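You operate a simulated robot arm through the tools that you are given. There is no shell and no other tool.

Carry out the task below with a simulated robot arm. There is one attempt and no reset: what you move stays moved.

TASK
Clear the side cabinet: green folder in the orange tray, both bottles in the blue tub.
Fine: the cream letter weight goes on the folder; the bottles stand upright. Set down upright: cream letter weight, glue bottle with the blue cap, paste bottle with the red cap.

The check looks at the end state, three seconds after you hand in, the way a careful person would. Anything else that was tipped, shoved, dropped, spilled or broken makes it a failure. Lids that push on must go on centred and level and be pressed home; caps that screw on are set level and turned clockwise until they are tight.

THE ROBOT
A 6-joint arm with a two-finger gripper, fixed in place. Base frame: the origin is at the foot of the arm, x ahead of it, y to its left, z up; the work surface is at about z = 0.74. Units: m, degrees, N and s.
Its first joint turns from -166.0 to 166.0 degrees. Payload 2.45 kg.
The tool frame sits at the grasp point between the pads (the TCP): z along the fingers, y along the line on which they close. The tips reach 0.02 m beyond it. The gripper opens to 0.14 m. The gripper's body begins 0.168 m behind the TCP.
Orientation is told as [roll, pitch, yaw] about the base's x, y, z axes, in that order, counted from this pose: with the fingers straight down and closing along the base's y, the tool's x points along the base's -x, its y along +y and its z along -z.

THE INTERFACE
- The arm moves only by the tool step_arm. Its argument "rows" is a list of rows, each a list of 6 numbers: the shift along the tool's x, y, z in cm, then the turn, a rotation vector about the tool's x, y, z in degrees. In form: [[dx, dy, dz, ax, ay, az], ...]. A call has 1 to 20 rows; each row shifts and turns the commanded pose from where the row before left it, along the tool's axes as they then stand. "jaw" is the closure in counts, from 0 (fully open) to 255 (shut), set as the call begins (left out, the last holds). Rows are played at 5 a second. More than 0.05 m and 8.6 degrees between two rows, or a gripper value outside its range, and nothing of the call is played. Where a pose cannot be reached the arm comes as near as it can. A force on the tool above 40 N (or 10 N above the force at the start of the call, whichever is more), or a blocked arm, ends the call early, and 0.2 s more pass. The fingers move at their own pace (about 0.045 m/s each) and stop on an object; they squeeze with about 35 N. The grip force told is the motor's: it shows also when the fingers shut on nothing. Time passes only in rows, and 0.2 s behind the last, so rows that do not move let the fingers close. It gives the time, the measured TCP pose, the force on the tool (base axes), the opening and the grip force at its end, in the units of the frame above (readings bear some noise), with the torque about the TCP (base axes, N m) and any sound that the robot's microphone picked up, and new pictures: "pictures" is both (left out), scene, wrist or none.
- Cameras (640 x 400 px; columns grow to the right, rows downward): "scene" is fixed at [0.0576, 0.6516, 1.3335]; the picture's right is [-0.56, -0.83, 0.00], its down [-0.35, 0.24, -0.91] and it looks along [0.75, -0.51, -0.42] (base axes); focal length 335 px, centre (320, 200). "wrist" rides on the gripper at [0.078, 0.011, -0.209] in the tool frame; the picture's right is [-0.14, 0.99, 0.00], its down [-0.92, -0.13, -0.37] and it looks along [-0.36, -0.05, 0.93] (tool axes); focal length 280 px, centre (320, 200). There is no depth. A picture from a camera that has moved, and an enlarged one, comes with that camera's place and axes in the base frame and with its lens. The place of the scene camera against the robot may be out by one fixed shift of up to 0.012 m in any direction.
- close_up(camera, box): a new picture of the part [left, top, right, bottom] of that camera's present view, enlarged. No time passes.
- sign_off(): hands the job in; it is judged then, once.

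Places have to be worked out from the pictures, the camera data and where the tool is seen. Open the gripper and draw the arm clear of the work before you hand the job in, unless the task says otherwise.

The tools are called after ">>>" as a command line: name --pt "numbers of a row" for each row, then --argument value for the rest, lists and objects as JSON in quotes. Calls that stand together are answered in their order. step_arm: Moves the arm, as the interface text tells. Its arguments: {"type":"object","properties":{"rows":{"type":"array"},"jaw":{"type":"number"},"pictures":{"type":"string","enum":["both","scene","wrist","none"]}},"required":["rows"]} The other tools are called the same way: close_up (camera, box) takes an enlarged picture of a part of a camera's view; sign_off () hands the job in.

At the start:

```text
clock: 0.0
position: [0.817, 0.3334, 0.9874]
tcp_rot: [0.1, -0.1, 0.0]
ft_force: [-0.8, -0.1, 0.0]
torque: [-0.02, 0.01, -0.01]
width: 0.1399
grip_force: 0.0
```

scene: 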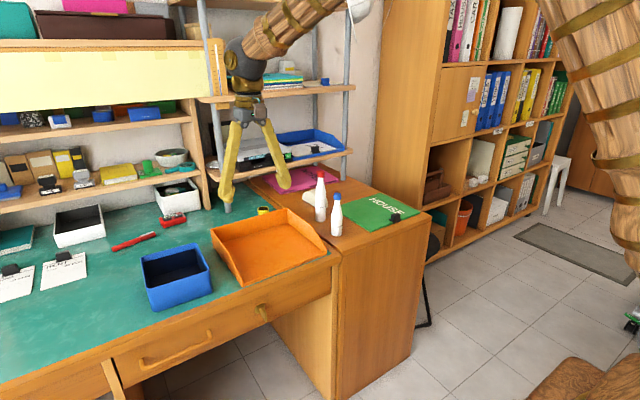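
wrist: 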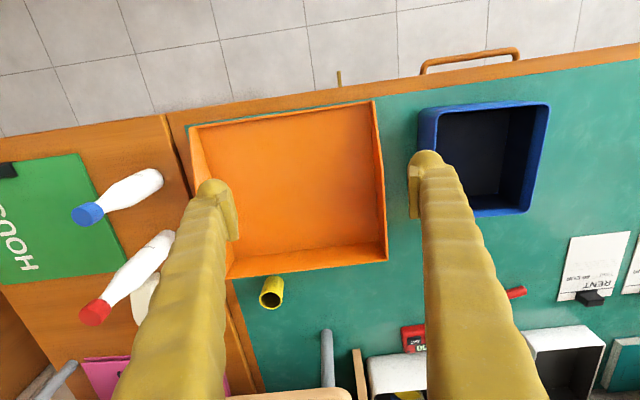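

I'll start by looking at close-ups of the cabinet, the tray and the tub to locate things.

>>> close_up --camera "scene" --box '[240, 150, 440, 275]'

>>> close_up --camera "wrist" --box '[0, 100, 320, 300]'

>>> close_up --camera "scene" --box '[130, 180, 340, 311]'

```text
3.20 times, centred on (340, 212) of scene
camera zoom: at [0.0576, 0.6516, 1.3335], right [-0.56, -0.83, 0.0], down [-0.35, 0.24, -0.91], along [0.75, -0.51, -0.42], focal length 1073 px, centre (256, 160)
```

zoom: 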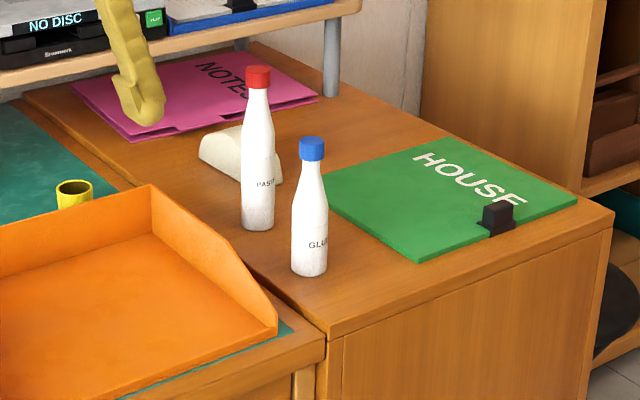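

```text
2.00 times, centred on (160, 200) of wrist
camera zoom: at [0.7381, 0.3446, 1.1967], right [0.14, 0.99, 0.0], down [0.92, -0.13, 0.37], along [0.37, -0.05, -0.93], focal length 561 px, centre (640, 200)
```

zoom: 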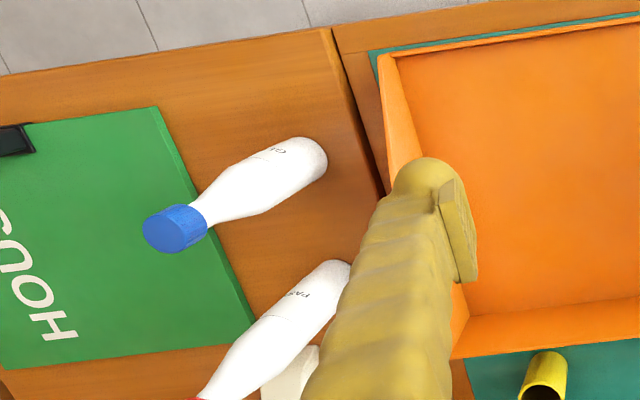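

```text
3.05 times, centred on (235, 246) of scene
camera zoom: at [0.0576, 0.6516, 1.3335], right [-0.56, -0.83, 0.0], down [-0.35, 0.24, -0.91], along [0.75, -0.51, -0.42], focal length 1022 px, centre (579, 61)
```

zoom: 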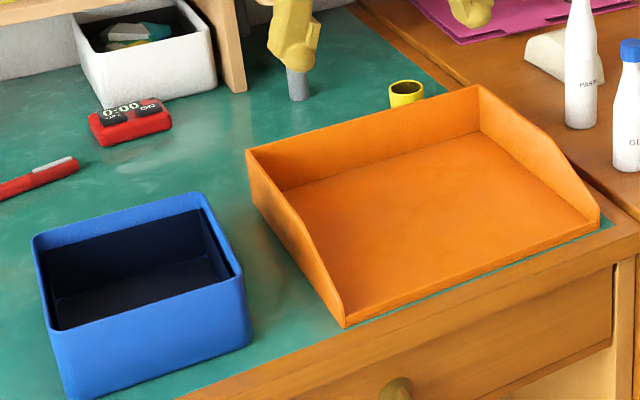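

The glue bottle looks to be near (0.85, 0.04), the paste bottle near (0.965, 0.03), the folder about x 0.79–1.0, y −0.32…−0.06, and the letter weight around x≈1.08. I'll raise the arm and move over the cabinet for a better look.

>>> step_arm --pt "0 0 -4 0 0 0" --pt "0 0 -4 0 0 0" --pt "0 0 -4 0 0 0" --pt "0 -4 0 0 0 0" --pt "0 -4 0 0 0 0" --pt "0 -4 0 0 0 0" --pt "0 -4 0 0 0 0" --pt "0 -4 0 0 0 0" --pt "0 -4 0 0 0 0" --pt "0 -4 0 0 0 0" --pt "0 -4 0 0 0 0" --pt "0 -4 0 0 0 0" --pt "0 -4 0 0 0 0" --pt "0 0 0 0 0 0" --pt "0 0 0 0 0 0" --jaw 0

```text
clock: 3.2
position: [0.8159, -0.0685, 1.1084]
tcp_rot: [0.0, -0.1, -0.1]
ft_force: [1.2, -0.3, 0.0]
torque: [0.0, 0.06, -0.02]
width: 0.1401
grip_force: 0.0
camera wrist: at [0.7377, -0.0566, 1.3175], right [0.14, 0.99, 0.0], down [0.92, -0.13, 0.37], along [0.37, -0.05, -0.93], focal length 280 px, centre (320, 200)
```

scene: 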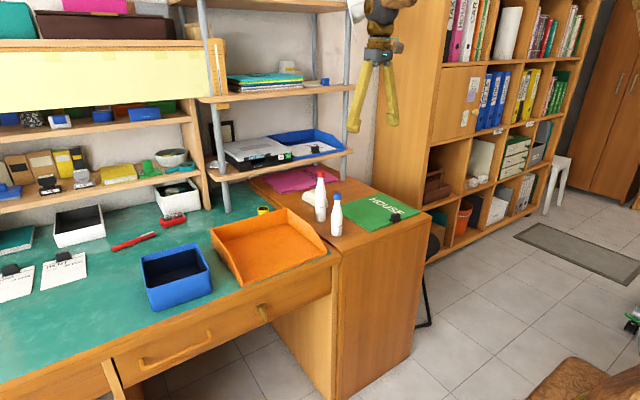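
wrist: 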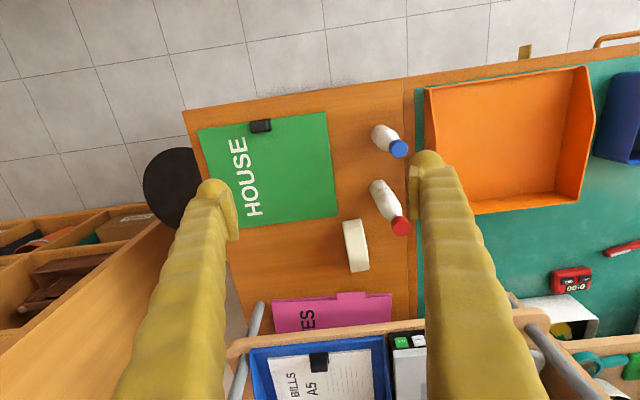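

Now the whole cabinet is visible; I'll enlarge it to measure the folder, clip, weight and bottles.

>>> close_up --camera "wrist" --box '[180, 90, 436, 250]'

>>> close_up --camera "wrist" --box '[220, 200, 420, 325]'

>>> close_up --camera "scene" --box '[370, 190, 434, 230]'

>>> close_up --camera "wrist" --box '[400, 50, 640, 200]'

```text
2.50 times, centred on (308, 170) of wrist
camera zoom: at [0.7377, -0.0566, 1.3175], right [0.14, 0.99, 0.0], down [0.92, -0.13, 0.37], along [0.37, -0.05, -0.93], focal length 701 px, centre (350, 275)
```

zoom: 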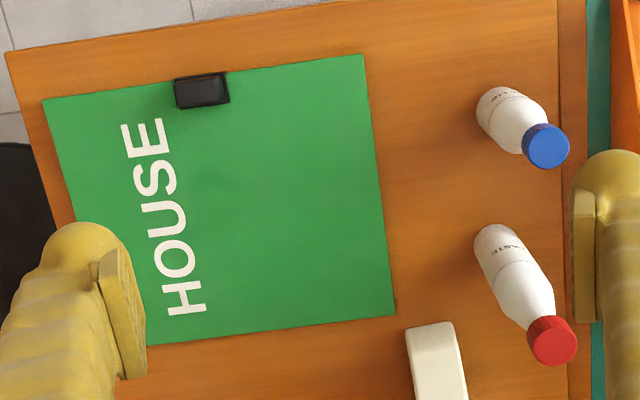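

```text
3.20 times, centred on (320, 262) of wrist
camera zoom: at [0.7377, -0.0566, 1.3175], right [0.14, 0.99, 0.0], down [0.92, -0.13, 0.37], along [0.37, -0.05, -0.93], focal length 897 px, centre (320, 0)
```

zoom: 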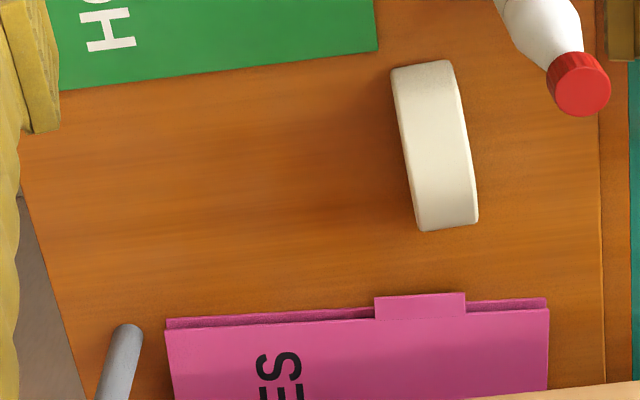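

```text
10.00 times, centred on (402, 210) of scene
camera zoom: at [0.0576, 0.6516, 1.3335], right [-0.56, -0.83, 0.0], down [-0.35, 0.24, -0.91], along [0.75, -0.51, -0.42], focal length 3352 px, centre (-500, 100)
```

zoom: 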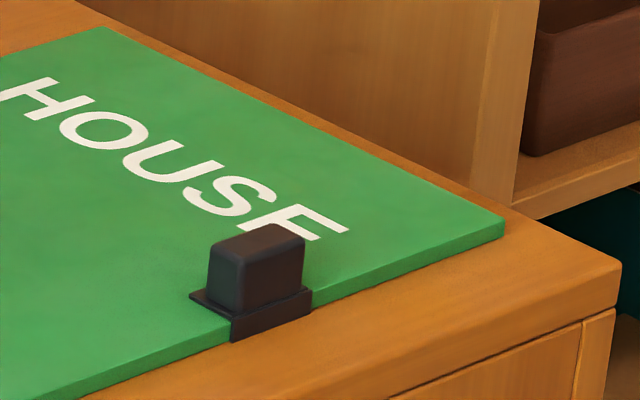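

```text
2.67 times, centred on (520, 125) of wrist
camera zoom: at [0.7377, -0.0566, 1.3175], right [0.14, 0.99, 0.0], down [0.92, -0.13, 0.37], along [0.37, -0.05, -0.93], focal length 748 px, centre (-213, 400)
```

zoom: 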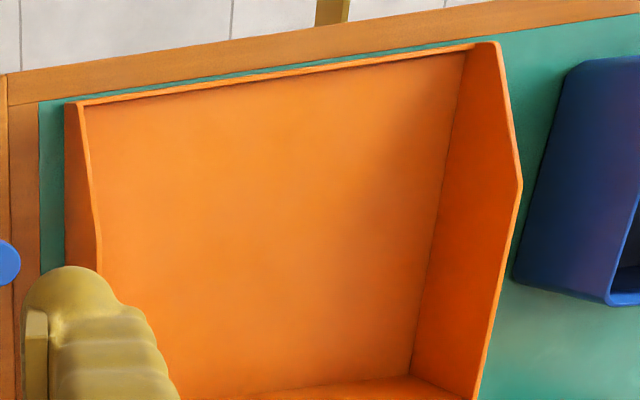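

The wrist views agree on glue ≈(0.840, 0.050) with its top at 0.89 and paste ≈(0.951, 0.040) with its top at 0.93. I'll narrow the jaw and go above the glue bottle to check alignment.

>>> step_arm --pt "-0.6 2.95 2 0 0 0" --pt "-0.6 2.95 2 0 0 0" --pt "-0.6 2.95 3 0 0 0" --pt "-0.6 2.95 3 0 0 0" --pt "0 0 4 0 0 0" --pt "0 0 0 0 0 0" --jaw 130

```text
clock: 4.6
position: [0.8406, 0.0521, 0.9654]
tcp_rot: [0.1, -0.1, -0.1]
ft_force: [0.1, 0.2, 0.9]
torque: [-0.01, 0.06, 0.01]
width: 0.0687
grip_force: 0.0
camera wrist: at [0.762, 0.0637, 1.175], right [0.14, 0.99, 0.0], down [0.92, -0.13, 0.37], along [0.37, -0.05, -0.93], focal length 280 px, centre (320, 200)
```

scene: 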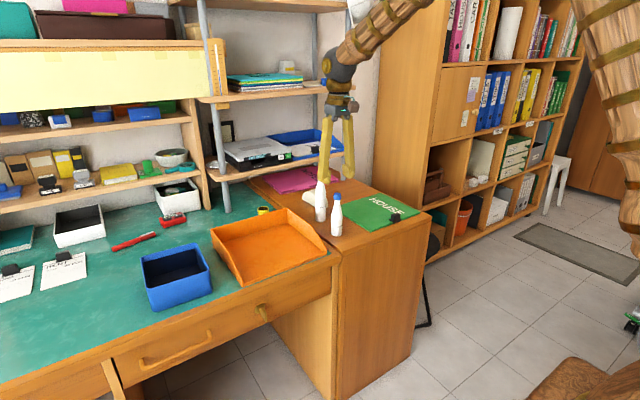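
wrist: 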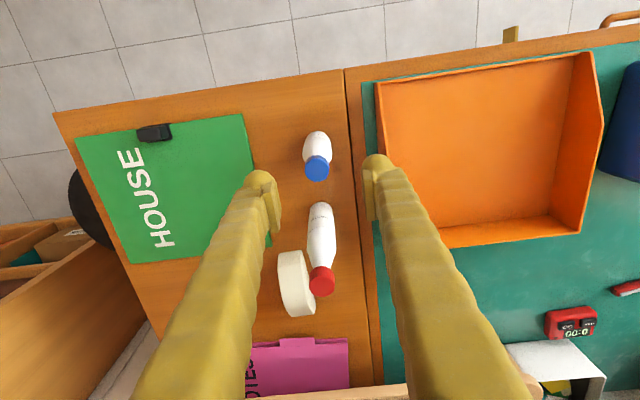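

The glue cap sits between the fingers, with its axis about (0.835, 0.050). I'll shift slightly, descend around the body and close.

>>> step_arm --pt "0.4 -0.2 3 0 0 0" --pt "0 0 3 0 0 0" --pt "0 0 3 0 0 0" --pt "0 0 3 0 0 0" --pt "0 0 2.5 0 0 0" --pt "0 0 1.2 0 0 0" --pt "0 0 0 0 0 0" --jaw 130

>>> close_up --camera "scene" --box '[280, 150, 408, 230]'

```text
clock: 6.2
position: [0.8352, 0.0485, 0.8122]
tcp_rot: [0.0, -0.1, -0.1]
ft_force: [0.5, 0.1, -0.6]
torque: [-0.03, -0.01, 0.02]
width: 0.0685
grip_force: 0.0
camera wrist: at [0.757, 0.0605, 1.0199], right [0.14, 0.99, 0.0], down [0.92, -0.13, 0.37], along [0.37, -0.05, -0.93], focal length 280 px, centre (320, 200)
```

scene: 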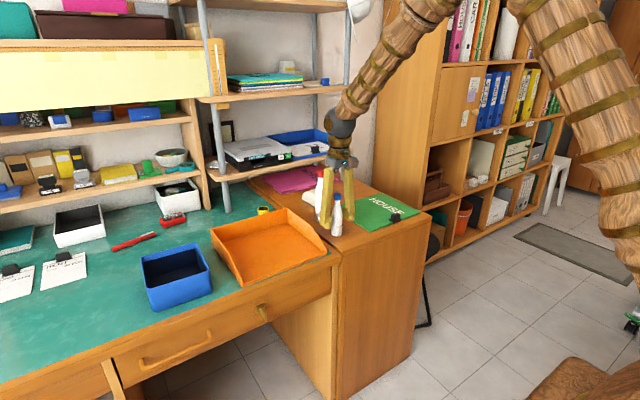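
wrist: 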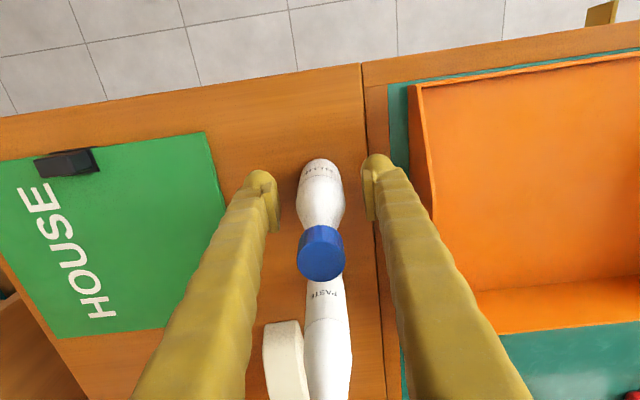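

```text
5.00 times, centred on (344, 190) of scene
camera zoom: at [0.0576, 0.6516, 1.3335], right [-0.56, -0.83, 0.0], down [-0.35, 0.24, -0.91], along [0.75, -0.51, -0.42], focal length 1676 px, centre (200, 250)
```

zoom: 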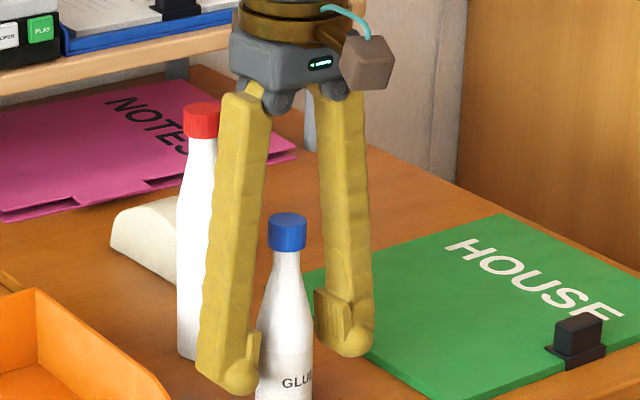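

The fingers straddle the glue body, centred to within a few mm. Closing.

>>> step_arm --pt "0 0 0 0 0 0" --pt "0 0 0 0 0 0" --pt "0 0 0 0 0 0" --pt "0 0 0 0 0 0" --pt "0 0 0 0 0 0" --jaw 255

>>> close_up --camera "scene" --box '[280, 150, 408, 230]'

```text
clock: 7.4
position: [0.8359, 0.0491, 0.8106]
tcp_rot: [0.0, -0.1, -0.1]
ft_force: [-0.5, 0.1, 0.0]
torque: [0.03, 0.01, -0.06]
width: 0.0363
grip_force: 34.7
camera wrist: at [0.7571, 0.0605, 1.0201], right [0.14, 0.99, 0.0], down [0.92, -0.13, 0.37], along [0.37, -0.05, -0.93], focal length 280 px, centre (320, 200)
```

scene: 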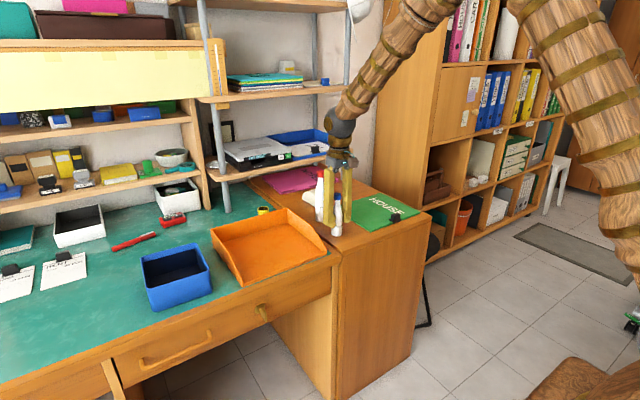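
wrist: 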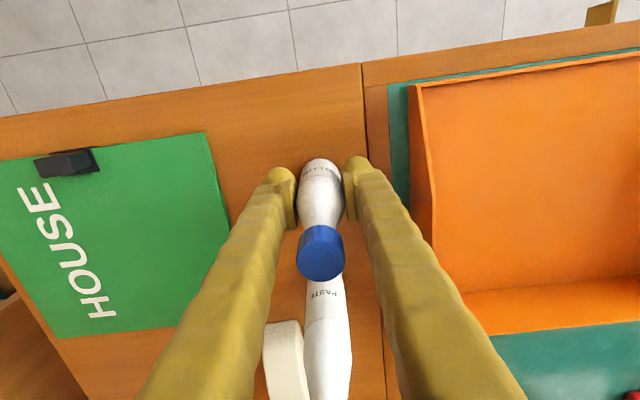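

```text
5.00 times, centred on (344, 190) of scene
camera zoom: at [0.0576, 0.6516, 1.3335], right [-0.56, -0.83, 0.0], down [-0.35, 0.24, -0.91], along [0.75, -0.51, -0.42], focal length 1676 px, centre (200, 250)
```

zoom: 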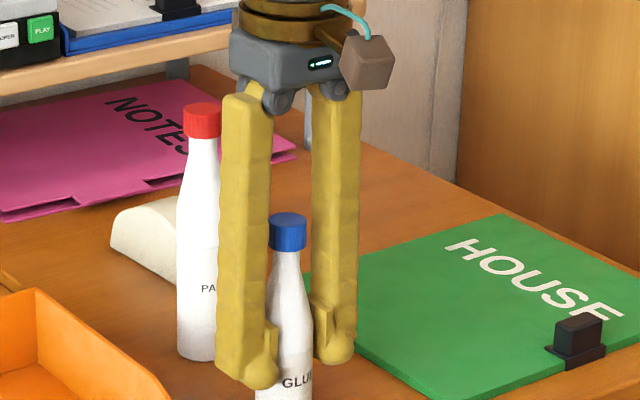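

The glue bottle is held at 36 mm. I'll lift straight up and carry it over the tray toward the tub.

>>> step_arm --pt "0 0 -2 0 0 0" --pt "0 0 -4 0 0 0" --pt "0 0 -4 0 0 0" --pt "0 0 -4 0 0 0" --pt "0 2 0 0 0 0" --pt "0 4 0 0 0 0" --pt "0 4 0 0 0 0" --pt "0 4 0 0 0 0" --pt "0 4 0 0 0 0" --pt "0 4 0 0 0 0" --pt "0 4 0 0 0 0" --pt "0 4 0 0 0 0" --pt "0 4 0 0 0 0" --pt "0 4 0 0 0 0" --pt "0 3 0 0 0 0" --pt "0 1 0 0 0 0" --pt "0 0 0 0 0 0" --pt "0 0 0 0 0 0" --jaw 255

>>> close_up --camera "scene" --box '[120, 180, 312, 300]'

>>> close_up --camera "wrist" --box '[220, 80, 540, 280]'

```text
clock: 11.2
position: [0.8353, 0.4687, 0.9521]
tcp_rot: [0.0, 0.0, -0.2]
ft_force: [-0.3, 0.1, -0.5]
torque: [0.02, 0.04, -0.05]
width: 0.0361
grip_force: 35.1
camera wrist: at [0.7576, 0.4811, 1.1613], right [0.14, 0.99, 0.0], down [0.92, -0.13, 0.37], along [0.37, -0.05, -0.93], focal length 280 px, centre (320, 200)
```

scene: 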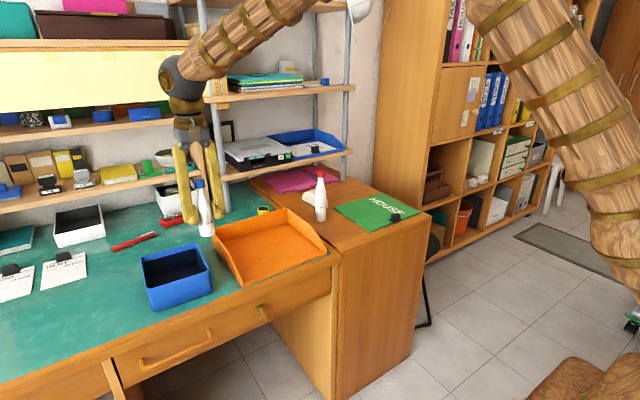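
wrist: 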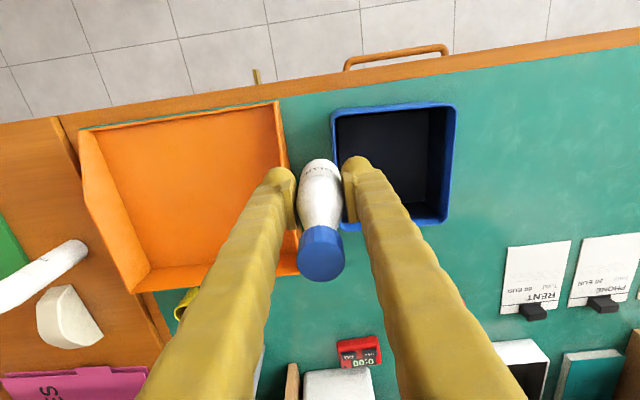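

```text
3.33 times, centred on (216, 240) of scene
camera zoom: at [0.0576, 0.6516, 1.3335], right [-0.56, -0.83, 0.0], down [-0.35, 0.24, -0.91], along [0.75, -0.51, -0.42], focal length 1117 px, centre (667, 67)
```

zoom: 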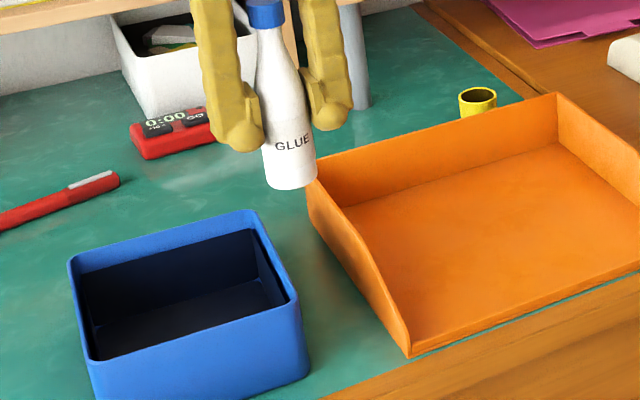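

```text
2.00 times, centred on (380, 180) of wrist
camera zoom: at [0.7576, 0.4811, 1.1613], right [0.14, 0.99, 0.0], down [0.92, -0.13, 0.37], along [0.37, -0.05, -0.93], focal length 561 px, centre (200, 240)
```

zoom: 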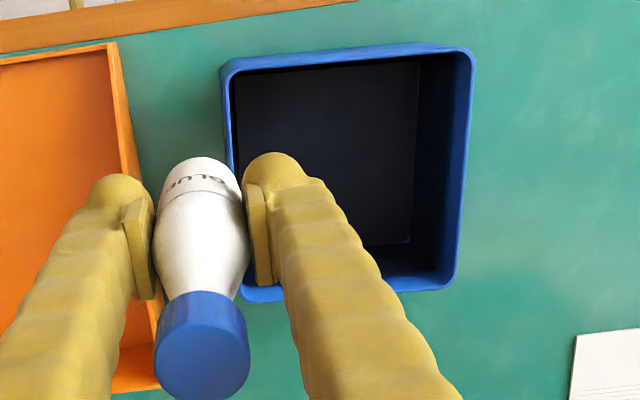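

The tub rim measures x 0.79–0.95, y 0.49–0.637, centred near (0.871, 0.563). I'll put the glue at about (0.833, 0.563), stopping first just above the floor.

>>> step_arm --pt "0.1 3.2 0 0 0 0" --pt "0.1 3.2 0 0 0 0" --pt "0 3.0 0 0 0 0" --pt "0 0 0 0 0 0" --pt "0 0 3 0 0 0" --pt "0 0 3 0 0 0" --pt "0 0 3 0 0 0" --pt "0 0 2 0 0 0" --pt "0 0 1 0 0 0" --pt "0 0 0 0 0 0" --jaw 255

>>> close_up --camera "scene" --box '[120, 180, 248, 320]'

```text
clock: 13.4
position: [0.8339, 0.5621, 0.8289]
tcp_rot: [0.0, -0.1, -0.1]
ft_force: [-0.2, -0.5, -1.3]
torque: [-0.02, 0.03, 0.03]
width: 0.0363
grip_force: 34.9
camera wrist: at [0.756, 0.5738, 1.0378], right [0.14, 0.99, 0.0], down [0.92, -0.13, 0.37], along [0.37, -0.05, -0.93], focal length 280 px, centre (320, 200)
```

scene: 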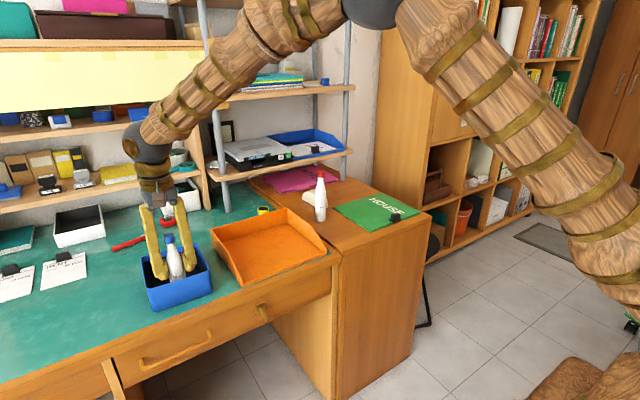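
wrist: 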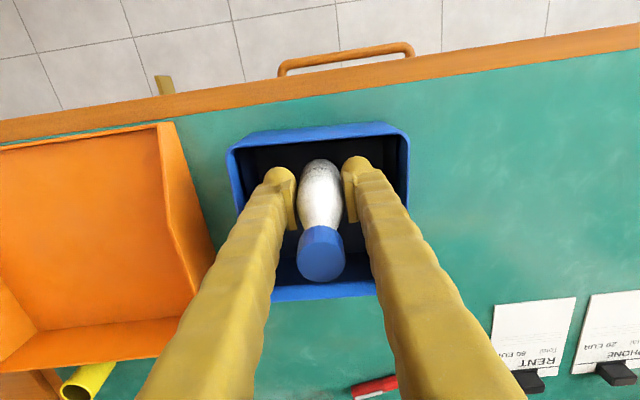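

```text
2.86 times, centred on (184, 250) of scene
camera zoom: at [0.0576, 0.6516, 1.3335], right [-0.56, -0.83, 0.0], down [-0.35, 0.24, -0.91], along [0.75, -0.51, -0.42], focal length 958 px, centre (709, 57)
```

zoom: 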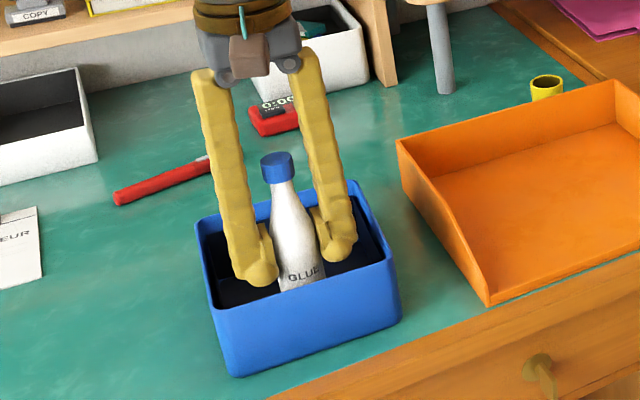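

The bottle is inside the tub, clear of the walls. I'll lower it gently to feel the floor.

>>> step_arm --pt "0 0 0.4 0 0 0" --pt "0 0 0.4 0 0 0" --pt "0 0 0.3 0 0 0" --pt "0 0 0 0 0 0" --pictures "none"

```text
clock: 14.4
position: [0.8329, 0.5625, 0.8191]
tcp_rot: [-0.1, 0.0, -0.1]
ft_force: [-0.3, -0.3, -1.7]
torque: [-0.01, 0.01, 0.02]
width: 0.0365
grip_force: 35.3
```

>>> step_arm --pt "0 0 0.2 0 0 0" --pt "0 0 0.2 0 0 0" --pt "0 0 0 0 0 0" --pictures "none"

```text
clock: 15.2
position: [0.835, 0.5635, 0.8167]
tcp_rot: [0.1, -0.1, -0.1]
ft_force: [0.0, -0.1, -1.0]
torque: [-0.01, -0.02, 0.02]
width: 0.0363
grip_force: 34.7
```

No floor contact yet at TCP z ≈ 0.8165 (bottle bottom about 0.746), so I'll lower a few more mm watching the force.

>>> step_arm --pt "0 0 0.2 0 0 0" --pt "0 0 0.1 0 0 0" --pt "0 0 0 0 0 0" --pictures "none"

```text
clock: 16.0
position: [0.835, 0.5625, 0.8123]
tcp_rot: [0.0, -0.1, -0.1]
ft_force: [-0.4, -0.7, -1.7]
torque: [-0.04, -0.02, 0.0]
width: 0.0361
grip_force: 34.9
```

Still only the bottle's weight shows in the readings, so I'll continue in 1 mm steps.

>>> step_arm --pt "0 0 0.1 0 0 0" --pt "0 0 0.1 0 0 0" --pt "0 0 0 0 0 0" --pictures "none"

```text
clock: 16.8
position: [0.8352, 0.5639, 0.8104]
tcp_rot: [-0.1, -0.1, -0.1]
ft_force: [-0.9, 0.1, -1.2]
torque: [0.01, 0.0, -0.02]
width: 0.0359
grip_force: 35.2
```

The height now equals the pick-up height with no contact, so the desk may sit a little lower than the cabinet. I'll take a look before going further.

>>> step_arm --pt "0 0 0.1 0 0 0" --pt "0 0 0 0 0 0" --pictures "both"

>>> close_up --camera "scene" --box '[130, 215, 226, 320]'

>>> close_up --camera "wrist" --box '[220, 100, 420, 320]'

```text
clock: 17.4
position: [0.835, 0.5634, 0.8099]
tcp_rot: [0.0, -0.1, -0.1]
ft_force: [-0.3, -0.2, -1.1]
torque: [0.03, -0.02, 0.0]
width: 0.0359
grip_force: 35.1
camera wrist: at [0.7571, 0.5748, 1.0185], right [0.14, 0.99, 0.0], down [0.92, -0.13, 0.37], along [0.37, -0.05, -0.93], focal length 280 px, centre (320, 200)
```

scene: 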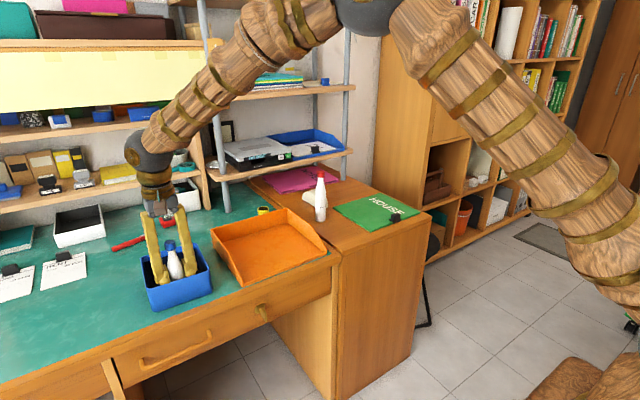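
wrist: 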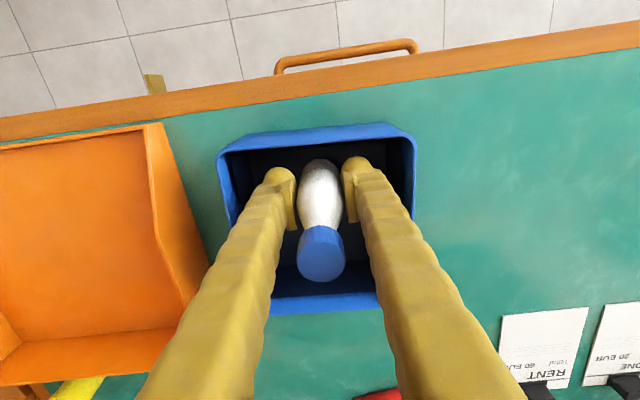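

```text
3.81 times, centred on (178, 268) of scene
camera zoom: at [0.0576, 0.6516, 1.3335], right [-0.56, -0.83, 0.0], down [-0.35, 0.24, -0.91], along [0.75, -0.51, -0.42], focal length 1277 px, centre (861, -57)
```

zoom: 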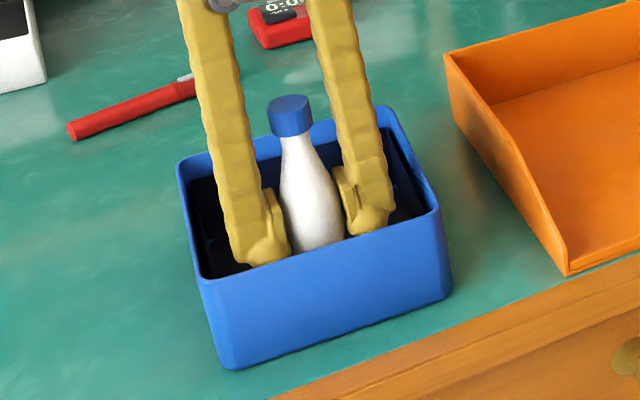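

```text
1.82 times, centred on (320, 210) of wrist
camera zoom: at [0.7571, 0.5748, 1.0185], right [0.14, 0.99, 0.0], down [0.92, -0.13, 0.37], along [0.37, -0.05, -0.93], focal length 510 px, centre (320, 182)
```

zoom: 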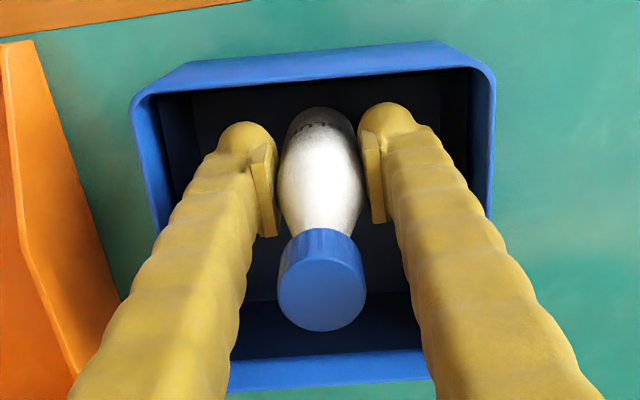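

The bottle is upright and centred between the walls, so I'll keep lowering slowly until the force shows the floor.

>>> step_arm --pt "0 0 0.1 0 0 0" --pt "0 0 0.1 0 0 0" --pt "0 0 0.1 0 0 0" --pt "0 0 0.1 0 0 0" --pt "0 0 0 0 0 0" --pictures "none"

```text
clock: 18.6
position: [0.835, 0.5637, 0.8067]
tcp_rot: [0.0, -0.1, -0.2]
ft_force: [-0.4, -0.1, -1.1]
torque: [-0.02, 0.0, -0.02]
width: 0.0362
grip_force: 35.0
```

Still no contact; I'll lower another few mm.

>>> step_arm --pt "0 0 0.1 0 0 0" --pt "0 0 0.1 0 0 0" --pt "0 0 0.1 0 0 0" --pt "0 0 0.1 0 0 0" --pt "0 0 0 0 0 0" --pictures "none"

```text
clock: 19.8
position: [0.8348, 0.5619, 0.8031]
tcp_rot: [0.0, -0.2, 0.0]
ft_force: [4.3, -0.2, 32.3]
torque: [-0.02, -0.36, -0.04]
width: 0.0362
grip_force: 35.3
```

The floor is felt (32 N) at TCP 0.803, so the desk is about 1 cm lower than the cabinet top. I'll ease up by about 1 mm to relieve the load.

>>> step_arm --pt "0 0 -0.1 0 0 0" --pt "0 0 0 0 0 0" --pictures "scene"

>>> close_up --camera "scene" --box '[130, 215, 226, 320]'

```text
clock: 20.4
position: [0.835, 0.5625, 0.8029]
tcp_rot: [0.1, -0.1, -0.2]
ft_force: [7.7, 0.9, 22.2]
torque: [0.04, -0.45, -0.02]
width: 0.0359
grip_force: 35.0
```

scene: 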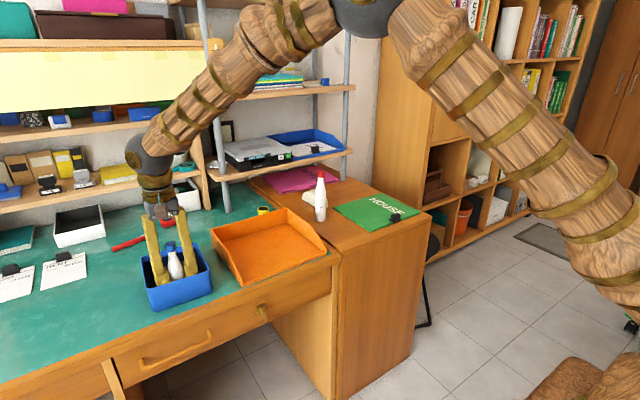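

```text
3.81 times, centred on (178, 268) of scene
camera zoom: at [0.0576, 0.6516, 1.3335], right [-0.56, -0.83, 0.0], down [-0.35, 0.24, -0.91], along [0.75, -0.51, -0.42], focal length 1277 px, centre (861, -57)
```

zoom: 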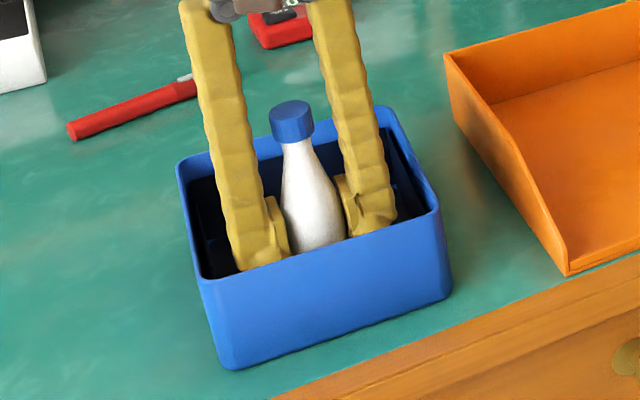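

The readings fit plain floor contact under the base. I'll ease up a bit more before releasing.

>>> step_arm --pt "0 0 -0.1 0 0 0" --pt "0 0 0 0 0 0" --pictures "none"

```text
clock: 21.0
position: [0.8343, 0.5628, 0.8045]
tcp_rot: [0.1, 0.0, -0.2]
ft_force: [1.2, -0.8, 5.9]
torque: [-0.02, -0.07, -0.01]
width: 0.0359
grip_force: 35.0
```

The load is down to 6 N, so I'll open to about 7 cm to release.

>>> step_arm --pt "0 0 0 0 0 0" --pt "0 0 0 0 0 0" --pt "0 0 0 0 0 0" --pt "0 0 0 0 0 0" --jaw 130

>>> close_up --camera "scene" --box '[130, 215, 226, 320]'

```text
clock: 22.0
position: [0.8345, 0.5629, 0.8039]
tcp_rot: [0.0, 0.0, -0.1]
ft_force: [0.2, -0.6, 0.2]
torque: [-0.02, -0.01, 0.03]
width: 0.0687
grip_force: 0.0
camera wrist: at [0.7565, 0.5751, 1.0129], right [0.14, 0.99, 0.0], down [0.92, -0.13, 0.37], along [0.37, -0.05, -0.93], focal length 280 px, centre (320, 200)
```

scene: 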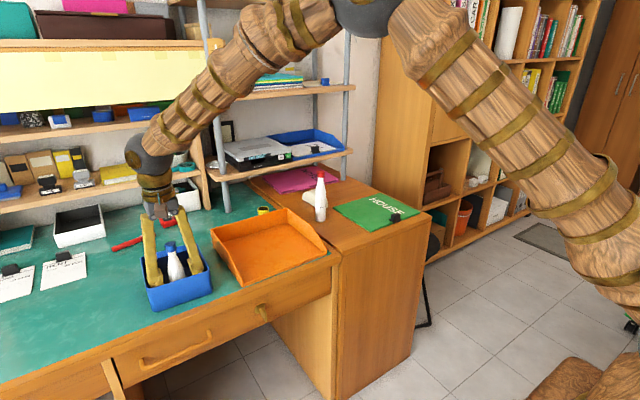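
wrist: 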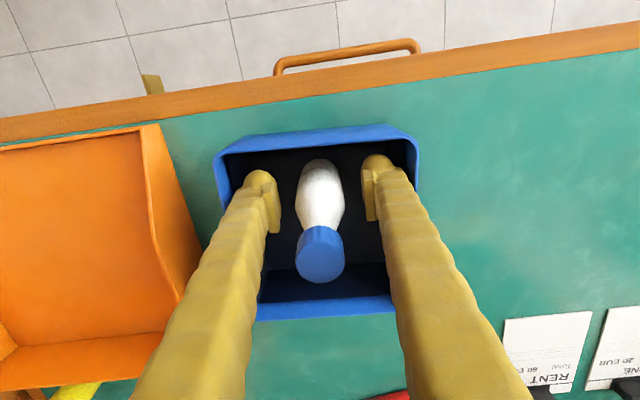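

```text
3.81 times, centred on (178, 268) of scene
camera zoom: at [0.0576, 0.6516, 1.3335], right [-0.56, -0.83, 0.0], down [-0.35, 0.24, -0.91], along [0.75, -0.51, -0.42], focal length 1277 px, centre (861, -57)
```

zoom: 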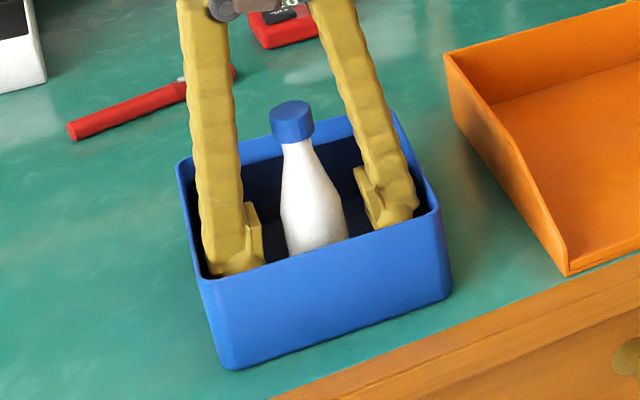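

The glue bottle stands free in the tub. I'll raise straight up and travel to above the paste bottle.

>>> step_arm --pt "0 0 -3 0 0 0" --pt "0 0 -4 0 0 0" --pt "0 0 -4 0 0 0" --pt "0 0 -4 0 0 0" --pt "0 0 -4.6 0 0 0" --pt "-0.83 -3.74 0 0 0 0" --pt "-0.83 -3.74 0 0 0 0" --pt "-0.83 -3.74 0 0 0 0" --pt "-0.83 -3.74 0 0 0 0" --pt "-0.83 -3.74 0 0 0 0" --pt "-0.83 -3.74 0 0 0 0" --pt "-0.83 -3.74 0 0 0 0" --pt "-0.83 -3.74 0 0 0 0" --pt "-0.83 -3.74 0 0 0 0" --pt "-0.83 -3.74 0 0 0 0" --pt "-0.83 -3.74 0 0 0 0" --pt "-0.83 -3.74 0 0 0 0" --pt "-0.83 -3.74 0 0 0 0" --pt "-0.83 -3.74 0 0 0 0" --pt "0 0 0 0 0 0" --jaw 130

>>> close_up --camera "wrist" --box '[200, 60, 440, 360]'

```text
clock: 26.2
position: [0.9494, 0.0383, 0.9998]
tcp_rot: [0.0, 0.0, 0.0]
ft_force: [0.9, -0.1, -0.3]
torque: [0.06, 0.02, -0.01]
width: 0.0688
grip_force: 0.0
camera wrist: at [0.8717, 0.0499, 1.2088], right [0.14, 0.99, 0.0], down [0.92, -0.13, 0.37], along [0.37, -0.05, -0.93], focal length 280 px, centre (320, 200)
```

scene: 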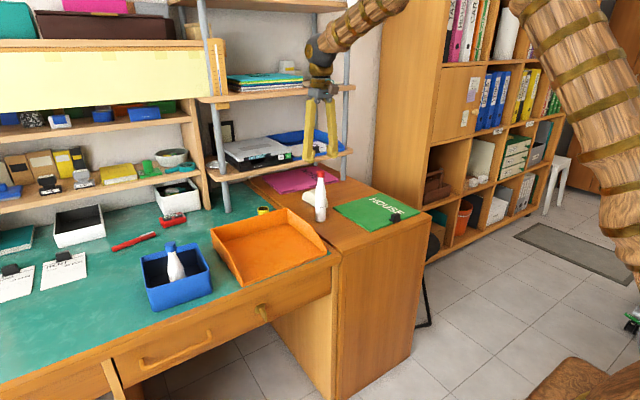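
wrist: 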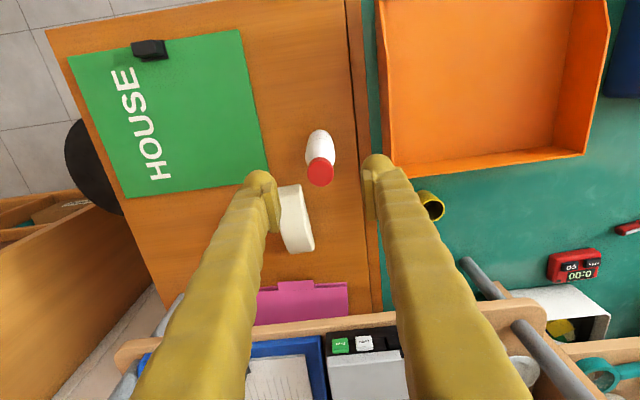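

```text
1.33 times, centred on (320, 210) of wrist
camera zoom: at [0.8717, 0.0499, 1.2088], right [0.14, 0.99, 0.0], down [0.92, -0.13, 0.37], along [0.37, -0.05, -0.93], focal length 374 px, centre (320, 187)
```

zoom: 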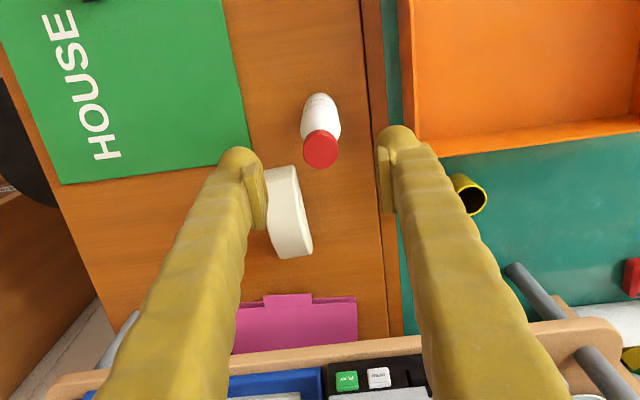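

The paste cap axis is at (0.951, 0.040), right between the fingers. I'll descend to TCP ≈ 0.822.

>>> step_arm --pt "0 0.1 4 0 0 0" --pt "0 0 4 0 0 0" --pt "0 0 4 0 0 0" --pt "0 0 3.5 0 0 0" --pt "0 0 2.3 0 0 0" --pt "0 0 0 0 0 0" --jaw 130

>>> close_up --camera "scene" --box '[250, 130, 378, 230]'

```text
clock: 27.6
position: [0.9505, 0.0409, 0.8227]
tcp_rot: [0.0, -0.2, -0.2]
ft_force: [-0.9, -0.4, 0.1]
torque: [0.03, -0.02, -0.02]
width: 0.0686
grip_force: 0.1
camera wrist: at [0.8724, 0.0525, 1.0308], right [0.14, 0.99, 0.0], down [0.92, -0.13, 0.37], along [0.37, -0.05, -0.93], focal length 280 px, centre (320, 200)
```

scene: 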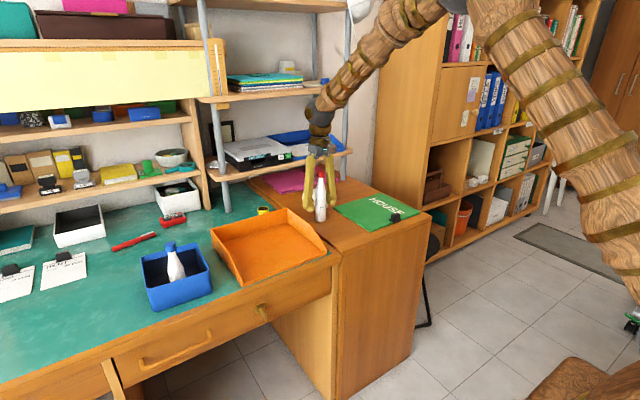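
wrist: 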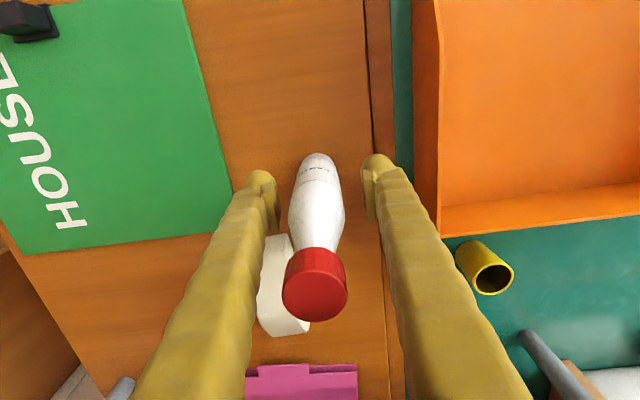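

```text
4.00 times, centred on (314, 180) of scene
camera zoom: at [0.0576, 0.6516, 1.3335], right [-0.56, -0.83, 0.0], down [-0.35, 0.24, -0.91], along [0.75, -0.51, -0.42], focal length 1341 px, centre (344, 280)
```

zoom: 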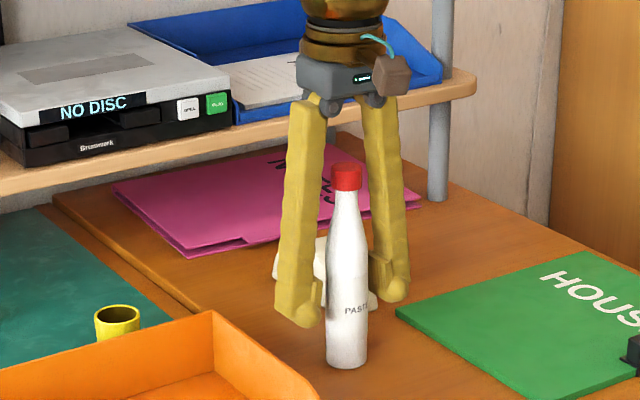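

The fingers straddle the body without touching anything else. Closing on it.

>>> step_arm --pt "0 0 0 0 0 0" --pt "0 0 0 0 0 0" --pt "0 0 0 0 0 0" --pt "0 0 0 0 0 0" --pt "0 0 0 0 0 0" --jaw 255

>>> close_up --camera "scene" --box '[250, 130, 378, 230]'

```text
clock: 28.8
position: [0.9512, 0.0412, 0.8222]
tcp_rot: [0.0, 0.0, -0.2]
ft_force: [-0.1, -0.3, 0.1]
torque: [0.0, 0.0, 0.01]
width: 0.0361
grip_force: 35.1
camera wrist: at [0.8724, 0.0525, 1.0309], right [0.14, 0.99, 0.0], down [0.92, -0.13, 0.37], along [0.37, -0.05, -0.93], focal length 280 px, centre (320, 200)
```

scene: 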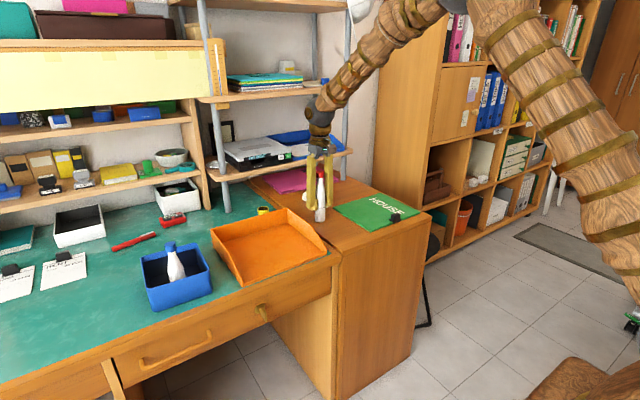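
wrist: 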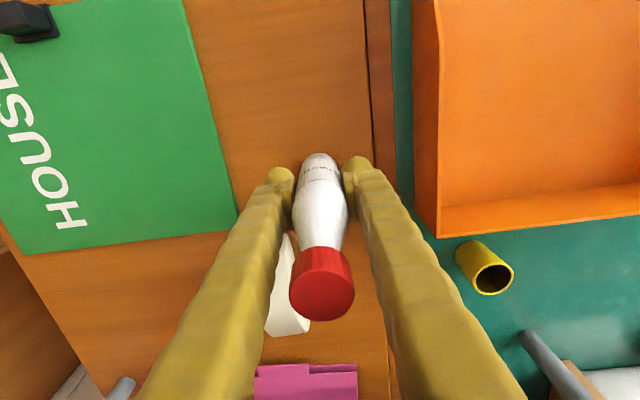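

```text
4.00 times, centred on (314, 180) of scene
camera zoom: at [0.0576, 0.6516, 1.3335], right [-0.56, -0.83, 0.0], down [-0.35, 0.24, -0.91], along [0.75, -0.51, -0.42], focal length 1341 px, centre (344, 280)
```

zoom: 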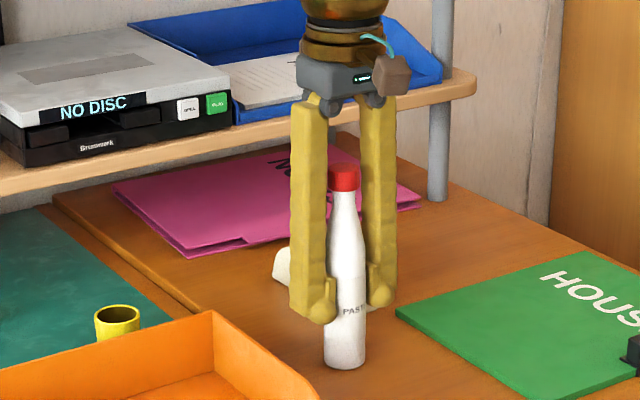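

The paste bottle is held. Now I'll lift clear and carry it to above the rear part of the tub, (0.911, 0.563).

>>> step_arm --pt "0 0 -2 0 0 0" --pt "0 0 -3.8 0 0 0" --pt "0 0 -3.8 0 0 0" --pt "0 0 -3.8 0 0 0" --pt "0 0 -3.8 0 0 0" --pt "0.28 3.73 0 0 0 0" --pt "0.28 3.73 0 0 0 0" --pt "0.28 3.73 0 0 0 0" --pt "0.28 3.73 0 0 0 0" --pt "0.28 3.73 0 0 0 0" --pt "0.28 3.73 0 0 0 0" --pt "0.28 3.73 0 0 0 0" --pt "0.28 3.73 0 0 0 0" --pt "0.28 3.73 0 0 0 0" --pt "0.28 3.73 0 0 0 0" --pt "0.28 3.73 0 0 0 0" --pt "0.28 3.73 0 0 0 0" --pt "0.28 3.73 0 0 0 0" --pt "0.28 3.73 0 0 0 0" --pt "0 0 0 0 0 0" --jaw 255

>>> close_up --camera "scene" --box '[110, 150, 238, 310]'

>>> close_up --camera "wrist" --box '[200, 60, 440, 360]'

```text
clock: 33.0
position: [0.9119, 0.5616, 0.994]
tcp_rot: [0.1, 0.0, -0.2]
ft_force: [-0.4, 0.8, -1.4]
torque: [-0.01, 0.0, 0.01]
width: 0.0362
grip_force: 34.9
camera wrist: at [0.8336, 0.5734, 1.2029], right [0.14, 0.99, 0.0], down [0.92, -0.13, 0.37], along [0.37, -0.05, -0.93], focal length 280 px, centre (320, 200)
```

scene: 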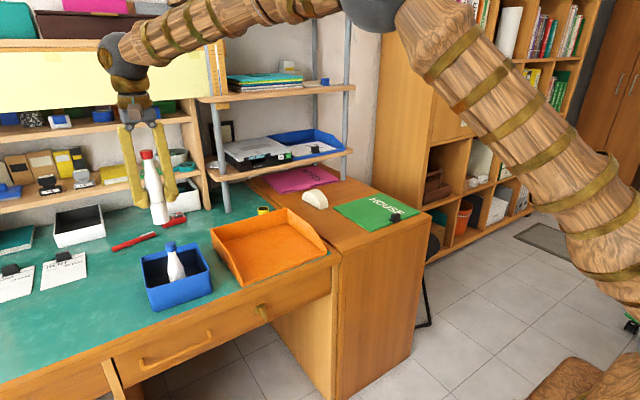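
wrist: 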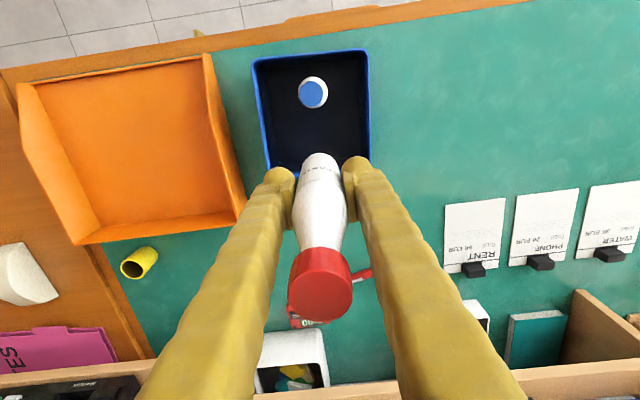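

```text
2.50 times, centred on (174, 230) of scene
camera zoom: at [0.0576, 0.6516, 1.3335], right [-0.56, -0.83, 0.0], down [-0.35, 0.24, -0.91], along [0.75, -0.51, -0.42], focal length 838 px, centre (685, 125)
```

zoom: 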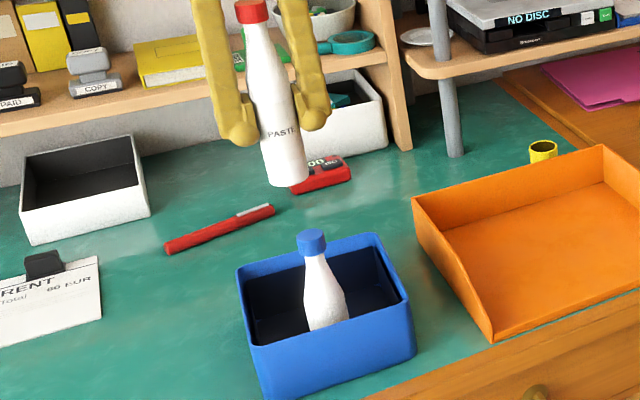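

```text
1.33 times, centred on (320, 210) of wrist
camera zoom: at [0.8336, 0.5734, 1.2029], right [0.14, 0.99, 0.0], down [0.92, -0.13, 0.37], along [0.37, -0.05, -0.93], focal length 374 px, centre (320, 187)
```

zoom: 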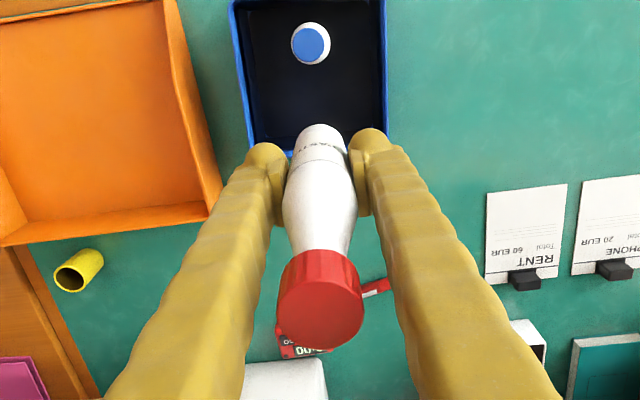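

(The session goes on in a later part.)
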